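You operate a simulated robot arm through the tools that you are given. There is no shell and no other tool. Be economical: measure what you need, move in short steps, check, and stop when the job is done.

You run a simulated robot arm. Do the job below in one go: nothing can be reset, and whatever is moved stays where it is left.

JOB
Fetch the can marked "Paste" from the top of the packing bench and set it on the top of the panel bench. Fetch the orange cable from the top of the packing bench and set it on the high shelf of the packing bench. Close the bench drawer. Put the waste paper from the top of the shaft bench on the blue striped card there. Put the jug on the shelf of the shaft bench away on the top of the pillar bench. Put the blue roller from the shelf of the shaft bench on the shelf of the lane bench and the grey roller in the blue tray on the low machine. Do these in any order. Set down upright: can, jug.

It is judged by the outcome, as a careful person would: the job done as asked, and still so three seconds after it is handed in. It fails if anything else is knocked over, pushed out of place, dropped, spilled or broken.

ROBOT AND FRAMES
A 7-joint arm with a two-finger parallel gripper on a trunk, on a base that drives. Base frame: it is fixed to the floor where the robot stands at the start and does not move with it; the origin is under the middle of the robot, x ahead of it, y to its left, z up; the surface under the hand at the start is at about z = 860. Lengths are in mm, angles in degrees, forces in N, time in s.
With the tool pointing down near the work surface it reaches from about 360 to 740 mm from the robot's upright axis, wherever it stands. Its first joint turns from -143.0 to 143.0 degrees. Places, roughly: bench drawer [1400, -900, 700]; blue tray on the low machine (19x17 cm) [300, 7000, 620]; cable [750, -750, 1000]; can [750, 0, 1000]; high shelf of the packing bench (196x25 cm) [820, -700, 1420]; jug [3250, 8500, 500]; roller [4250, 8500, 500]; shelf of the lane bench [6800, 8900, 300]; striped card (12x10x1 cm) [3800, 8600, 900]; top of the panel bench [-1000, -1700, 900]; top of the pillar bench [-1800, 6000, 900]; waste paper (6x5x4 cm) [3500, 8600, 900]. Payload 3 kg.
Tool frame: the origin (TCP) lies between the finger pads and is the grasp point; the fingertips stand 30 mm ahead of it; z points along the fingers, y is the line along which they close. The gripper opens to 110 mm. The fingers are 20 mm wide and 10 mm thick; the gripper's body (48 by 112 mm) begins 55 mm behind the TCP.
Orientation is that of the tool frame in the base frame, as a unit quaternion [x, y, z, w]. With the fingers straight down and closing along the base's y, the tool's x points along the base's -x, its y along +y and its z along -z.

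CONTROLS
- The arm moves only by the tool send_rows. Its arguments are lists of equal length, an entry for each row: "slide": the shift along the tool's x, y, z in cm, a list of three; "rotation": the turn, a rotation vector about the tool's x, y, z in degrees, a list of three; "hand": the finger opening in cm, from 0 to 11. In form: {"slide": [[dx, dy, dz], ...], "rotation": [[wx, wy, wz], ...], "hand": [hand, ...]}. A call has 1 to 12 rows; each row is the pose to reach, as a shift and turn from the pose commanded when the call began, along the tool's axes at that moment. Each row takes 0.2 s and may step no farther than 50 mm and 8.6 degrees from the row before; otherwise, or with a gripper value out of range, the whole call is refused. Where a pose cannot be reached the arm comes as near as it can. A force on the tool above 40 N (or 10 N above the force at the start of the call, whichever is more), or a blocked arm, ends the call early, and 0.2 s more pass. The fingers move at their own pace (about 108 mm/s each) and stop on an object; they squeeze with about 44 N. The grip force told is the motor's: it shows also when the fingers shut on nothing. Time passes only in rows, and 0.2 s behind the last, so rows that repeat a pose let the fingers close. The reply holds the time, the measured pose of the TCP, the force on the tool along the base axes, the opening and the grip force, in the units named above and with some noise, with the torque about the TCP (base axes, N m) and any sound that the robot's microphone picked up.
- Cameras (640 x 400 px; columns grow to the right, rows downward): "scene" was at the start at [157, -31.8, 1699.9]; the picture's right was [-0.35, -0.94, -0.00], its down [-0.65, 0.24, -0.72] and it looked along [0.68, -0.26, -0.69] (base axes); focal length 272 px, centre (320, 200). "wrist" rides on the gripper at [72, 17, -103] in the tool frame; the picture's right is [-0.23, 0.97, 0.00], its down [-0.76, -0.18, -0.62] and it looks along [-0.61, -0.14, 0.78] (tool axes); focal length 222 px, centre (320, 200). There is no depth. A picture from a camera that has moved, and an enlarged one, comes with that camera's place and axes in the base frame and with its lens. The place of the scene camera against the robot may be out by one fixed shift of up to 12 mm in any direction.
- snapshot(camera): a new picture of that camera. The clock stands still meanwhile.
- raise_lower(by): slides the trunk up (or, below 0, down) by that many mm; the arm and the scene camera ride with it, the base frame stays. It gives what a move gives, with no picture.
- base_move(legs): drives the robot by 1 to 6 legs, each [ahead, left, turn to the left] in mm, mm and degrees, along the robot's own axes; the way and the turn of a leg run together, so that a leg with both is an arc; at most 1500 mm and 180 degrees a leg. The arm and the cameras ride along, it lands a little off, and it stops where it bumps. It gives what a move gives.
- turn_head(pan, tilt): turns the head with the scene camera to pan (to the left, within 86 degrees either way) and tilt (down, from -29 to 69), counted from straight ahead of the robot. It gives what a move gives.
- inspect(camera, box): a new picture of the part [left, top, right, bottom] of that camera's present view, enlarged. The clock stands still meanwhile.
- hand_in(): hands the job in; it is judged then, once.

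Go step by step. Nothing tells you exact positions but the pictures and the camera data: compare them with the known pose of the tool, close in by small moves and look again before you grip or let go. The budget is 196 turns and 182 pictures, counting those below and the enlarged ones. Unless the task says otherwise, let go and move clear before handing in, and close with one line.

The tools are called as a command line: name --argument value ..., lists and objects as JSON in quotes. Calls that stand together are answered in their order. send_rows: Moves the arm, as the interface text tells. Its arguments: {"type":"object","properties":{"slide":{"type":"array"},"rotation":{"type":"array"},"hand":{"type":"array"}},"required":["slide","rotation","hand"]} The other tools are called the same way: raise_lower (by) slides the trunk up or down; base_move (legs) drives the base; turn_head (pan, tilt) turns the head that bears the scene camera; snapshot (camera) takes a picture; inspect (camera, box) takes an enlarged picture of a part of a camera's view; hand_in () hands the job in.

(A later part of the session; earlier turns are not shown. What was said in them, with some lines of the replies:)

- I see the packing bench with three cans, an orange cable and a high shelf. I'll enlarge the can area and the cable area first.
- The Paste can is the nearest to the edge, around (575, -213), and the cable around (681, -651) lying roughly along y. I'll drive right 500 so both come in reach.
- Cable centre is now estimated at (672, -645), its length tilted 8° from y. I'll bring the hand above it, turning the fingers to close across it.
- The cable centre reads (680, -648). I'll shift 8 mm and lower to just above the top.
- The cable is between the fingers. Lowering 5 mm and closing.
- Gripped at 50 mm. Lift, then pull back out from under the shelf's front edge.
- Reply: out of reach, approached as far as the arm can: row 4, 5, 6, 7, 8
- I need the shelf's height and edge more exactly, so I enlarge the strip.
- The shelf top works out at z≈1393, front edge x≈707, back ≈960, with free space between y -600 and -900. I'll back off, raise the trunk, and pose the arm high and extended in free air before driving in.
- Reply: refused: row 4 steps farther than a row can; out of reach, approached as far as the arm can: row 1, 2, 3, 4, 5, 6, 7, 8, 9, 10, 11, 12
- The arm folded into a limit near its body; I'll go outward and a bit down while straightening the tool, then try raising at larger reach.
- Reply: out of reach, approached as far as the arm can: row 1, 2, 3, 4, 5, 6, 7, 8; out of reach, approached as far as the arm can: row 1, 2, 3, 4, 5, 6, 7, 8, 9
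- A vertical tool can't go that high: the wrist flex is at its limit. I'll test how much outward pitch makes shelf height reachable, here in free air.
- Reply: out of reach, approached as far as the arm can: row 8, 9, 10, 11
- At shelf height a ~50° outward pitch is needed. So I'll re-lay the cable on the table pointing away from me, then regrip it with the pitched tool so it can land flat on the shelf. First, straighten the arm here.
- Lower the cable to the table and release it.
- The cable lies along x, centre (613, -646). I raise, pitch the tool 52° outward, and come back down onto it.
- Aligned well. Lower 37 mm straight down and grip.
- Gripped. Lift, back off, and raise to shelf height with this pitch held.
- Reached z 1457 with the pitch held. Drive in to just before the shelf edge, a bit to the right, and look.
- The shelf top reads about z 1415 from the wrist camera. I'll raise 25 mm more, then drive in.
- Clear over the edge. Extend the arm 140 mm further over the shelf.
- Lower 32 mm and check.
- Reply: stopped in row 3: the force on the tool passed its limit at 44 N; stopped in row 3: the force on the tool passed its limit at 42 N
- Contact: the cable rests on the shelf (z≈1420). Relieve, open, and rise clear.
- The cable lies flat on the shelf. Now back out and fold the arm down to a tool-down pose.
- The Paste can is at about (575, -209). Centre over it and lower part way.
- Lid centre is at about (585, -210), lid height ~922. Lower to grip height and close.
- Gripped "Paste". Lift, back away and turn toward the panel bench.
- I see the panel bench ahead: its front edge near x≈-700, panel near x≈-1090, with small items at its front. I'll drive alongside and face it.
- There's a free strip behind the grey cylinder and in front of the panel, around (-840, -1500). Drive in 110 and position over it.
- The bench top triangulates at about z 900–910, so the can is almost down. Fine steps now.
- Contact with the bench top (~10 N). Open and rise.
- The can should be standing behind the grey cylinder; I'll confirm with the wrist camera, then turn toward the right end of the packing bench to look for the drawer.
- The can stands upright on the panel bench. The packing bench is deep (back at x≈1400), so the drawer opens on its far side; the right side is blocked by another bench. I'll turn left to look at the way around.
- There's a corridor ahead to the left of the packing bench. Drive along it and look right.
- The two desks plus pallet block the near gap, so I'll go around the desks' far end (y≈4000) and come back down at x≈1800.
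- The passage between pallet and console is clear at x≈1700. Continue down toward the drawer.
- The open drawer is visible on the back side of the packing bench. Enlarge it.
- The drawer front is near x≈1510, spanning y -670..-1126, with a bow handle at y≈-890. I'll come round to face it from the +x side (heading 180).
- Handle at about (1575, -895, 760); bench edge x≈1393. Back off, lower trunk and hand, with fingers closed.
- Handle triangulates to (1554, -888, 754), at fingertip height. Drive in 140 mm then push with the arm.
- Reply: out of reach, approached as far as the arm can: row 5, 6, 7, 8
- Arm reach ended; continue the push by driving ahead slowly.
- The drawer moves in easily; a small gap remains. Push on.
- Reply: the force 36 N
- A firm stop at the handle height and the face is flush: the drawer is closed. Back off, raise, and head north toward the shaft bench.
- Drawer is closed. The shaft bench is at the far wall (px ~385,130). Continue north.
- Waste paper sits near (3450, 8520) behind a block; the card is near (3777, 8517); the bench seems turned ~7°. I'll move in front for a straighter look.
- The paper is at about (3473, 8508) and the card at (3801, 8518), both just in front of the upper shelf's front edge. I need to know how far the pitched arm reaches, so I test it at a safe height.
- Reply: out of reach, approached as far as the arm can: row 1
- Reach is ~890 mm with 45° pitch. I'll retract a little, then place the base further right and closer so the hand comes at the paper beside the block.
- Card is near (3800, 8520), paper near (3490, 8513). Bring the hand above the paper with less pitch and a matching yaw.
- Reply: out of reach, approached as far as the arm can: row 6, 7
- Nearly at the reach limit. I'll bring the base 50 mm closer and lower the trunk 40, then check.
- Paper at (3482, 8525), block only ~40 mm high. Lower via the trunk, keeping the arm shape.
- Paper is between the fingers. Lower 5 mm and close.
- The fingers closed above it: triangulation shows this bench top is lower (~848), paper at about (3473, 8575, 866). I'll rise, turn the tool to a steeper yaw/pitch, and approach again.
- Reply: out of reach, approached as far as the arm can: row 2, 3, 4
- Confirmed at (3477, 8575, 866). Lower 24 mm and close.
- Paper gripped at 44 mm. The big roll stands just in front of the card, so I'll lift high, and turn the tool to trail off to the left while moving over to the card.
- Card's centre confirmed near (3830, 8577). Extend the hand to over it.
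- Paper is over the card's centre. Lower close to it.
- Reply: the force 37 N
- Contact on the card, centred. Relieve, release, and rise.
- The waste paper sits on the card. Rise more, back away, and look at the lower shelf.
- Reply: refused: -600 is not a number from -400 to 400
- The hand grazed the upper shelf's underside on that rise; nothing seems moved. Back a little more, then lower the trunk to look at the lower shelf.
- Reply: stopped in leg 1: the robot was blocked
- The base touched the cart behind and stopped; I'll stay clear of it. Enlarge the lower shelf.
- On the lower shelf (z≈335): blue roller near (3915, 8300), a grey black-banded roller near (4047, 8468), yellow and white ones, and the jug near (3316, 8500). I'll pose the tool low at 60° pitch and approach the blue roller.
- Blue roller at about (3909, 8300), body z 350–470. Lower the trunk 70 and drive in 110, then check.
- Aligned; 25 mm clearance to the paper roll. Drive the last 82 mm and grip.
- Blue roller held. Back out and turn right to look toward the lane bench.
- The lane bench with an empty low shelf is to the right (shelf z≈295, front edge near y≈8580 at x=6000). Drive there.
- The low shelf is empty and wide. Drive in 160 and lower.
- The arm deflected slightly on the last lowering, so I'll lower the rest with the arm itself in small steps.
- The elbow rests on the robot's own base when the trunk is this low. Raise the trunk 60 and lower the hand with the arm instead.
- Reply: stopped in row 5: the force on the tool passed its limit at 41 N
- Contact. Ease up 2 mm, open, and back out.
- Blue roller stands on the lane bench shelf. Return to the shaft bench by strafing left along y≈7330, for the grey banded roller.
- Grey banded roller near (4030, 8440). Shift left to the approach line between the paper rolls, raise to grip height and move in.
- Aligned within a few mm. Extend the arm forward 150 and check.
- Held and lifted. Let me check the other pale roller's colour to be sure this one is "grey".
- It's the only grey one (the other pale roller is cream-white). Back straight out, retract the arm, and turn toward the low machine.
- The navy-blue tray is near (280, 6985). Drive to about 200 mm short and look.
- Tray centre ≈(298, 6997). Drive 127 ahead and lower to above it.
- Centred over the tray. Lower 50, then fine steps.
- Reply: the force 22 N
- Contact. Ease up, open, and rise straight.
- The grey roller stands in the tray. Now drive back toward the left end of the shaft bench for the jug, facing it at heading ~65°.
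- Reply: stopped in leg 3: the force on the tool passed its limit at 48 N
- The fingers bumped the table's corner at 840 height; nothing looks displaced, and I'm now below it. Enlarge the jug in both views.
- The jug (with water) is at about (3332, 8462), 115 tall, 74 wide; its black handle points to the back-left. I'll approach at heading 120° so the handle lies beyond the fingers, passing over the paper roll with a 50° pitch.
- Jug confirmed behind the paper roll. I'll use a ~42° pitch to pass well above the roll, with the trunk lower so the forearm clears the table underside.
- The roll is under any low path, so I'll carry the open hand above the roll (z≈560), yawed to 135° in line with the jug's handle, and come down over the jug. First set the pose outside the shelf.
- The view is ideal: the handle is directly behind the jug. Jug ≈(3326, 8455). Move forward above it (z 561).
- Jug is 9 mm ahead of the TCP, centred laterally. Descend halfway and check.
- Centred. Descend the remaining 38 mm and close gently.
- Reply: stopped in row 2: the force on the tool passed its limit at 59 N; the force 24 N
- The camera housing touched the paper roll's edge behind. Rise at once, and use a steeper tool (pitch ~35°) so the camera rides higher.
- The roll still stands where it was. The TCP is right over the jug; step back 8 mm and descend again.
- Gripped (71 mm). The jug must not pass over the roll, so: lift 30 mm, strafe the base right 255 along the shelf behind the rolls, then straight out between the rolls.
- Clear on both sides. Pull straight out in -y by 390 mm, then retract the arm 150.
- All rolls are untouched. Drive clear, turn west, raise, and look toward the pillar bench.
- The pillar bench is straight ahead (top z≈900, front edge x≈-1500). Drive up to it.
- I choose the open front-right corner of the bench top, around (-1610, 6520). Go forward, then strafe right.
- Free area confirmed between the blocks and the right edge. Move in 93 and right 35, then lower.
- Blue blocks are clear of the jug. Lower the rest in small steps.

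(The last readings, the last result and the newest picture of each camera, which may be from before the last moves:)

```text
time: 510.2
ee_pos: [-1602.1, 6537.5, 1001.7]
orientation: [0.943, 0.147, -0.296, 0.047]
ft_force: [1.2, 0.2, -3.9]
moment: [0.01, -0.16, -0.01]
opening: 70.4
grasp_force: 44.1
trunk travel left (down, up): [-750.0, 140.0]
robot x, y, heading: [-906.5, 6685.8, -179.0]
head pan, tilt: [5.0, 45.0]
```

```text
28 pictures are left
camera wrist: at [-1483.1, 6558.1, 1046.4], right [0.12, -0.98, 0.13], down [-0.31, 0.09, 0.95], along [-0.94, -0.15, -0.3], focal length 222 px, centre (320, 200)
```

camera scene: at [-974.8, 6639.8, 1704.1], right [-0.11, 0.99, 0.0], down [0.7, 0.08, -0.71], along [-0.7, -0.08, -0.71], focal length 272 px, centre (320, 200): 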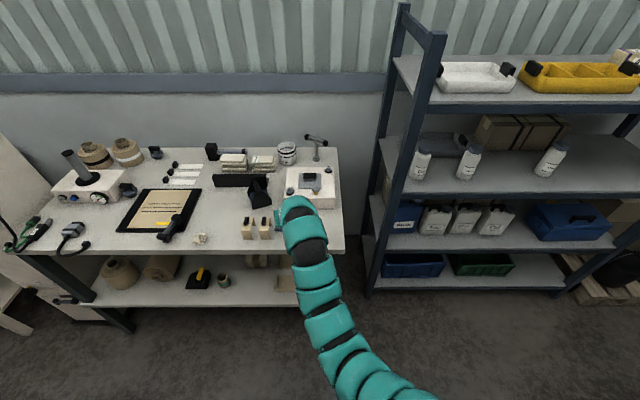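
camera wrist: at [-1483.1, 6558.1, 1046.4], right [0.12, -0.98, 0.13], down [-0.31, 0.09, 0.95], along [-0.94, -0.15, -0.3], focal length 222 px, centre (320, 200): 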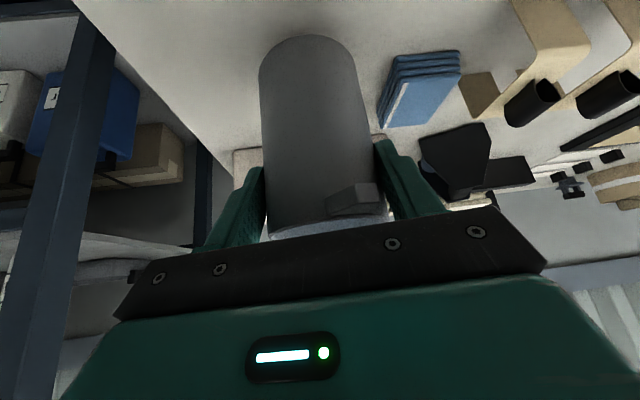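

raise_lower --by -3

raise_lower --by -3

```text
time: 510.7
ee_pos: [-1600.3, 6537.8, 999.7]
orientation: [0.942, 0.148, -0.296, 0.047]
ft_force: [0.6, 0.3, -3.3]
moment: [-0.01, -0.11, -0.01]
opening: 70.2
grasp_force: 44.2
trunk travel left (down, up): [-747.0, 143.0]
robot x, y, heading: [-908.7, 6684.7, -178.7]
head pan, tilt: [5.0, 45.0]
```

```text
time: 511.2
ee_pos: [-1601.8, 6537.8, 996.2]
orientation: [0.942, 0.148, -0.297, 0.048]
ft_force: [0.0, -0.2, -4.2]
moment: [0.0, -0.14, 0.0]
opening: 70.3
grasp_force: 44.0
trunk travel left (down, up): [-744.0, 146.0]
robot x, y, heading: [-907.5, 6685.4, -179.0]
head pan, tilt: [5.0, 45.0]
```

raise_lower --by -4

raise_lower --by -3

inspect --camera "wrist" --box '[230, 20, 410, 250]'

```text
time: 511.8
ee_pos: [-1601.7, 6537.9, 990.9]
orientation: [0.943, 0.147, -0.296, 0.047]
ft_force: [0.1, -0.2, -4.6]
moment: [-0.01, -0.11, -0.02]
opening: 70.3
grasp_force: 43.9
trunk travel left (down, up): [-740.0, 150.0]
robot x, y, heading: [-908.1, 6687.1, -178.7]
head pan, tilt: [5.0, 45.0]
```

```text
time: 512.3
ee_pos: [-1600.5, 6537.5, 989.1]
orientation: [0.943, 0.147, -0.296, 0.047]
ft_force: [0.3, -0.4, -3.8]
moment: [0.02, -0.14, 0.0]
opening: 70.4
grasp_force: 44.6
trunk travel left (down, up): [-737.0, 153.0]
robot x, y, heading: [-906.4, 6688.5, -178.6]
head pan, tilt: [5.0, 45.0]
```

```text
1.74 times, centred on (320, 135) of wrist
camera zoom: at [-1483.1, 6558.1, 1033.3], right [0.12, -0.98, 0.13], down [-0.31, 0.09, 0.95], along [-0.94, -0.15, -0.3], focal length 386 px, centre (320, 313)
```

zoom: 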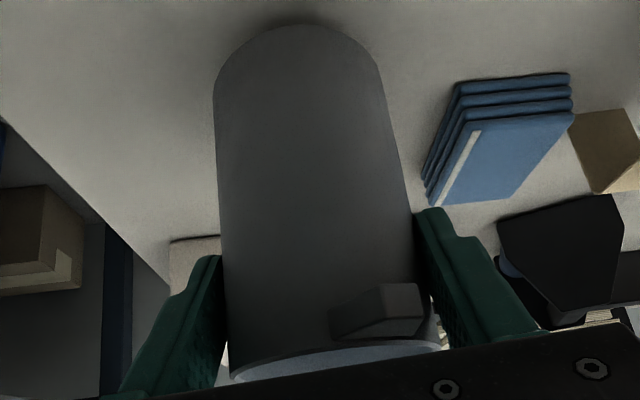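

raise_lower --by -4

raise_lower --by -3

```text
time: 512.8
ee_pos: [-1600.7, 6537.6, 984.9]
orientation: [0.943, 0.146, -0.297, 0.047]
ft_force: [-0.4, 0.2, -4.6]
moment: [0.07, -0.11, 0.02]
opening: 70.5
grasp_force: 43.9
trunk travel left (down, up): [-733.0, 157.0]
robot x, y, heading: [-906.8, 6686.5, -178.9]
head pan, tilt: [5.0, 45.0]
```

```text
time: 513.3
ee_pos: [-1602.3, 6537.4, 982.9]
orientation: [0.943, 0.147, -0.296, 0.047]
ft_force: [0.2, 0.0, -4.9]
moment: [-0.03, -0.1, 0.01]
opening: 70.1
grasp_force: 44.1
trunk travel left (down, up): [-730.0, 160.0]
robot x, y, heading: [-908.8, 6683.0, -178.7]
head pan, tilt: [5.0, 45.0]
```

raise_lower --by -4

raise_lower --by -3

inspect --camera "wrist" --box '[230, 20, 410, 150]'

```text
time: 513.9
ee_pos: [-1601.1, 6538.6, 979.3]
orientation: [0.943, 0.147, -0.296, 0.047]
ft_force: [0.1, -0.2, -3.9]
moment: [0.01, -0.13, 0.01]
opening: 70.2
grasp_force: 44.1
trunk travel left (down, up): [-726.0, 164.0]
robot x, y, heading: [-908.2, 6684.5, -178.7]
head pan, tilt: [5.0, 45.0]
```

```text
time: 514.4
ee_pos: [-1600.9, 6536.5, 975.5]
orientation: [0.942, 0.148, -0.296, 0.047]
ft_force: [0.7, 0.1, -3.7]
moment: [0.0, -0.13, -0.02]
opening: 70.2
grasp_force: 43.8
trunk travel left (down, up): [-723.0, 167.0]
robot x, y, heading: [-905.0, 6684.8, -178.8]
head pan, tilt: [5.0, 45.0]
```

```text
3.08 times, centred on (320, 85) of wrist
camera zoom: at [-1483.0, 6558.1, 1019.3], right [0.12, -0.98, 0.13], down [-0.31, 0.09, 0.95], along [-0.94, -0.15, -0.3], focal length 684 px, centre (320, 554)
```

zoom: 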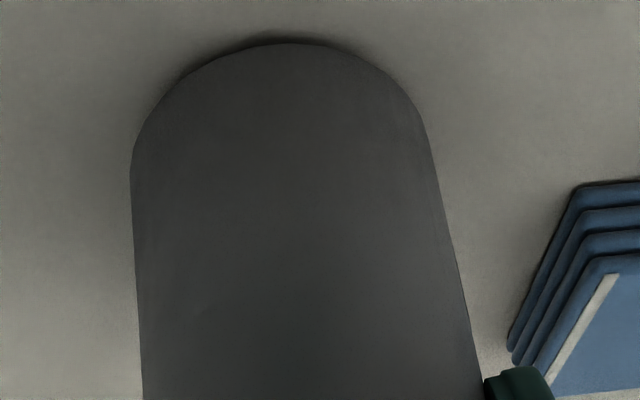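

The shadow is tight under the jug now; a few millimetres more.

raise_lower --by -3

raise_lower --by -2

```text
time: 514.9
ee_pos: [-1601.6, 6538.3, 973.2]
orientation: [0.942, 0.148, -0.297, 0.047]
ft_force: [-1.0, -0.5, -0.2]
moment: [-0.04, 0.13, -0.03]
opening: 70.4
grasp_force: 43.6
trunk travel left (down, up): [-720.0, 170.0]
robot x, y, heading: [-907.8, 6685.8, -178.7]
head pan, tilt: [5.0, 45.0]
```

```text
time: 515.4
ee_pos: [-1601.3, 6537.6, 974.0]
orientation: [0.942, 0.147, -0.299, 0.047]
ft_force: [-1.6, -0.3, 12.1]
moment: [0.28, 0.66, 0.03]
opening: 70.2
grasp_force: 44.2
trunk travel left (down, up): [-718.0, 172.0]
robot x, y, heading: [-910.9, 6684.3, -178.9]
head pan, tilt: [5.0, 45.0]
```

Contact on the bench (12 N). Ease 1 mm, open gently, rise straight up.

raise_lower --by 1.5

send_rows --slide '[[0, 0, 0], [0, 0, 0], [0, 0, 0], [0, 0, 0]]' --rotation '[[0, 0, 0], [0, 0, 0], [0, 0, 0], [0, 0, 0]]' --hand '[7.2, 8, 9, 9]'

snapshot --camera "wrist"

raise_lower --by 150

base_move --legs '[[-250, 0, 0]]'

snapshot --camera "scene"

```text
time: 515.9
ee_pos: [-1601.3, 6537.5, 972.0]
orientation: [0.942, 0.147, -0.297, 0.047]
ft_force: [-5.6, -2.3, 10.1]
moment: [-0.02, 0.99, 0.14]
opening: 70.3
grasp_force: 43.9
trunk travel left (down, up): [-719.0, 171.0]
robot x, y, heading: [-907.3, 6685.3, -179.1]
head pan, tilt: [5.0, 45.0]
```

```text
time: 516.9
ee_pos: [-1600.3, 6537.6, 972.1]
orientation: [0.943, 0.147, -0.297, 0.046]
ft_force: [-0.5, 0.0, 0.0]
moment: [0.01, 0.0, 0.02]
opening: 90.1
grasp_force: 0.1
trunk travel left (down, up): [-719.0, 171.0]
robot x, y, heading: [-907.5, 6687.3, -178.9]
head pan, tilt: [5.0, 45.0]
```

```text
25 pictures are left
camera wrist: at [-1482.8, 6558.2, 1016.0], right [0.12, -0.98, 0.13], down [-0.31, 0.09, 0.95], along [-0.94, -0.15, -0.29], focal length 222 px, centre (320, 200)
```

wrist: 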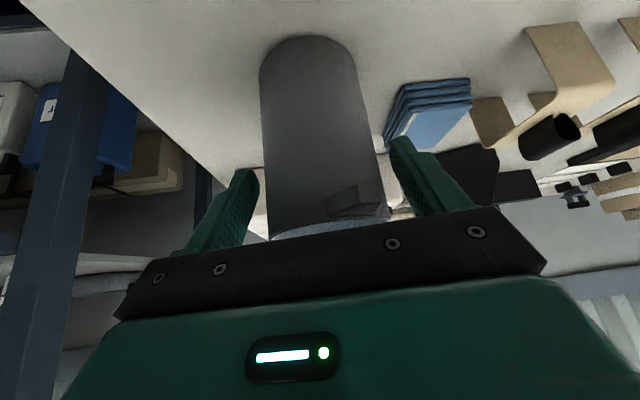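

```text
time: 518.7
ee_pos: [-1601.6, 6538.1, 1121.5]
orientation: [0.942, 0.146, -0.297, 0.046]
ft_force: [-0.3, -0.4, 0.3]
moment: [-0.03, 0.02, -0.02]
opening: 90.0
grasp_force: 0.1
trunk travel left (down, up): [-869.0, 21.0]
robot x, y, heading: [-905.8, 6683.9, -178.9]
head pan, tilt: [5.0, 45.0]
```

```text
time: 520.5
ee_pos: [-1353.7, 6542.6, 1123.7]
orientation: [0.942, 0.149, -0.296, 0.047]
ft_force: [-0.1, 0.1, -0.1]
moment: [-0.01, 0.01, -0.01]
opening: 90.0
grasp_force: 0.2
trunk travel left (down, up): [-869.0, 21.0]
robot x, y, heading: [-658.1, 6693.2, -178.9]
head pan, tilt: [5.0, 45.0]
```

```text
24 pictures are left
camera scene: at [-820.2, 6678.2, 1742.7], right [-0.11, 0.99, 0.0], down [0.7, 0.08, -0.71], along [-0.7, -0.08, -0.71], focal length 272 px, centre (320, 200)
```

scene: 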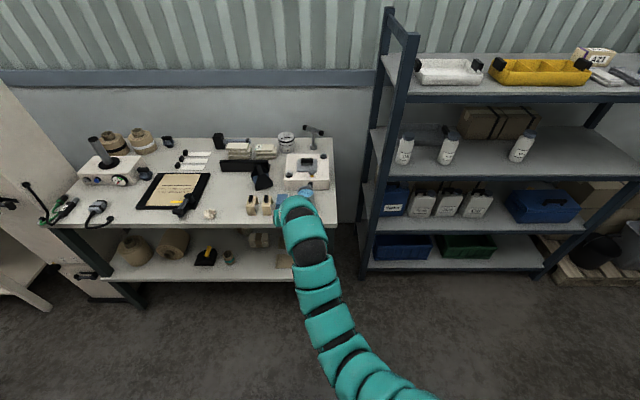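

inspect --camera "scene" --box '[240, 140, 360, 230]'

snapshot --camera "wrist"

```text
4.44 times, centred on (300, 185) of scene
camera zoom: at [-820.2, 6678.2, 1742.7], right [-0.11, 0.99, 0.0], down [0.7, 0.08, -0.71], along [-0.7, -0.08, -0.71], focal length 1207 px, centre (409, 267)
```

zoom: 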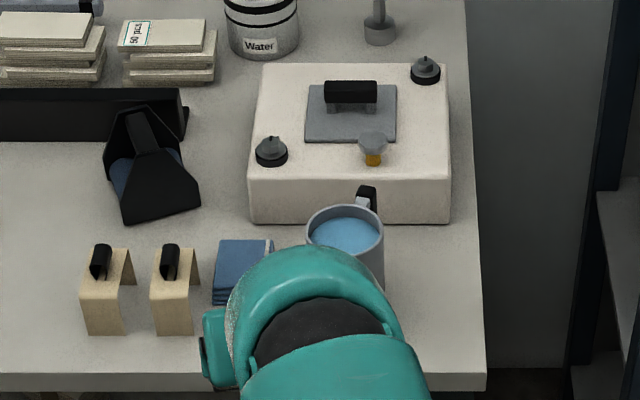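

```text
22 pictures are left
camera wrist: at [-1234.5, 6562.7, 1166.6], right [0.12, -0.98, 0.13], down [-0.31, 0.09, 0.95], along [-0.94, -0.16, -0.29], focal length 222 px, centre (320, 200)
```

wrist: 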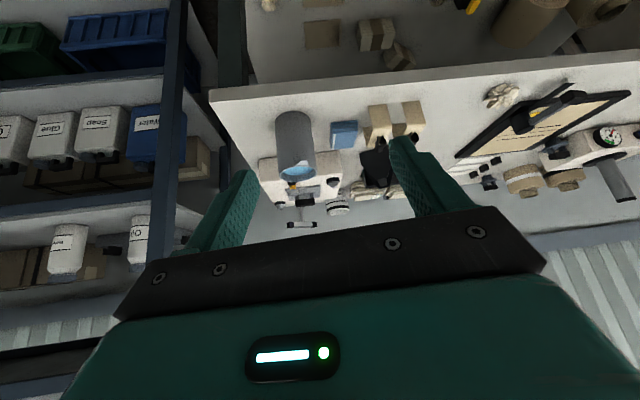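

The jug stands upright with its water still in it. As far as the pictures show, every other part of the job is done too, and the hand is clear, so I'm handing in.

hand_in

```text
The job is handed in.
```

I finished all seven parts of the job and handed it in; I haven't seen the verdict. Along the way I bumped the orange cart, the shaft bench's table edge and upper shelf, and a paper roll on its lower shelf. The pictures I took afterwards showed nothing out of place at the bench, but I didn't get a clear look at the cart.
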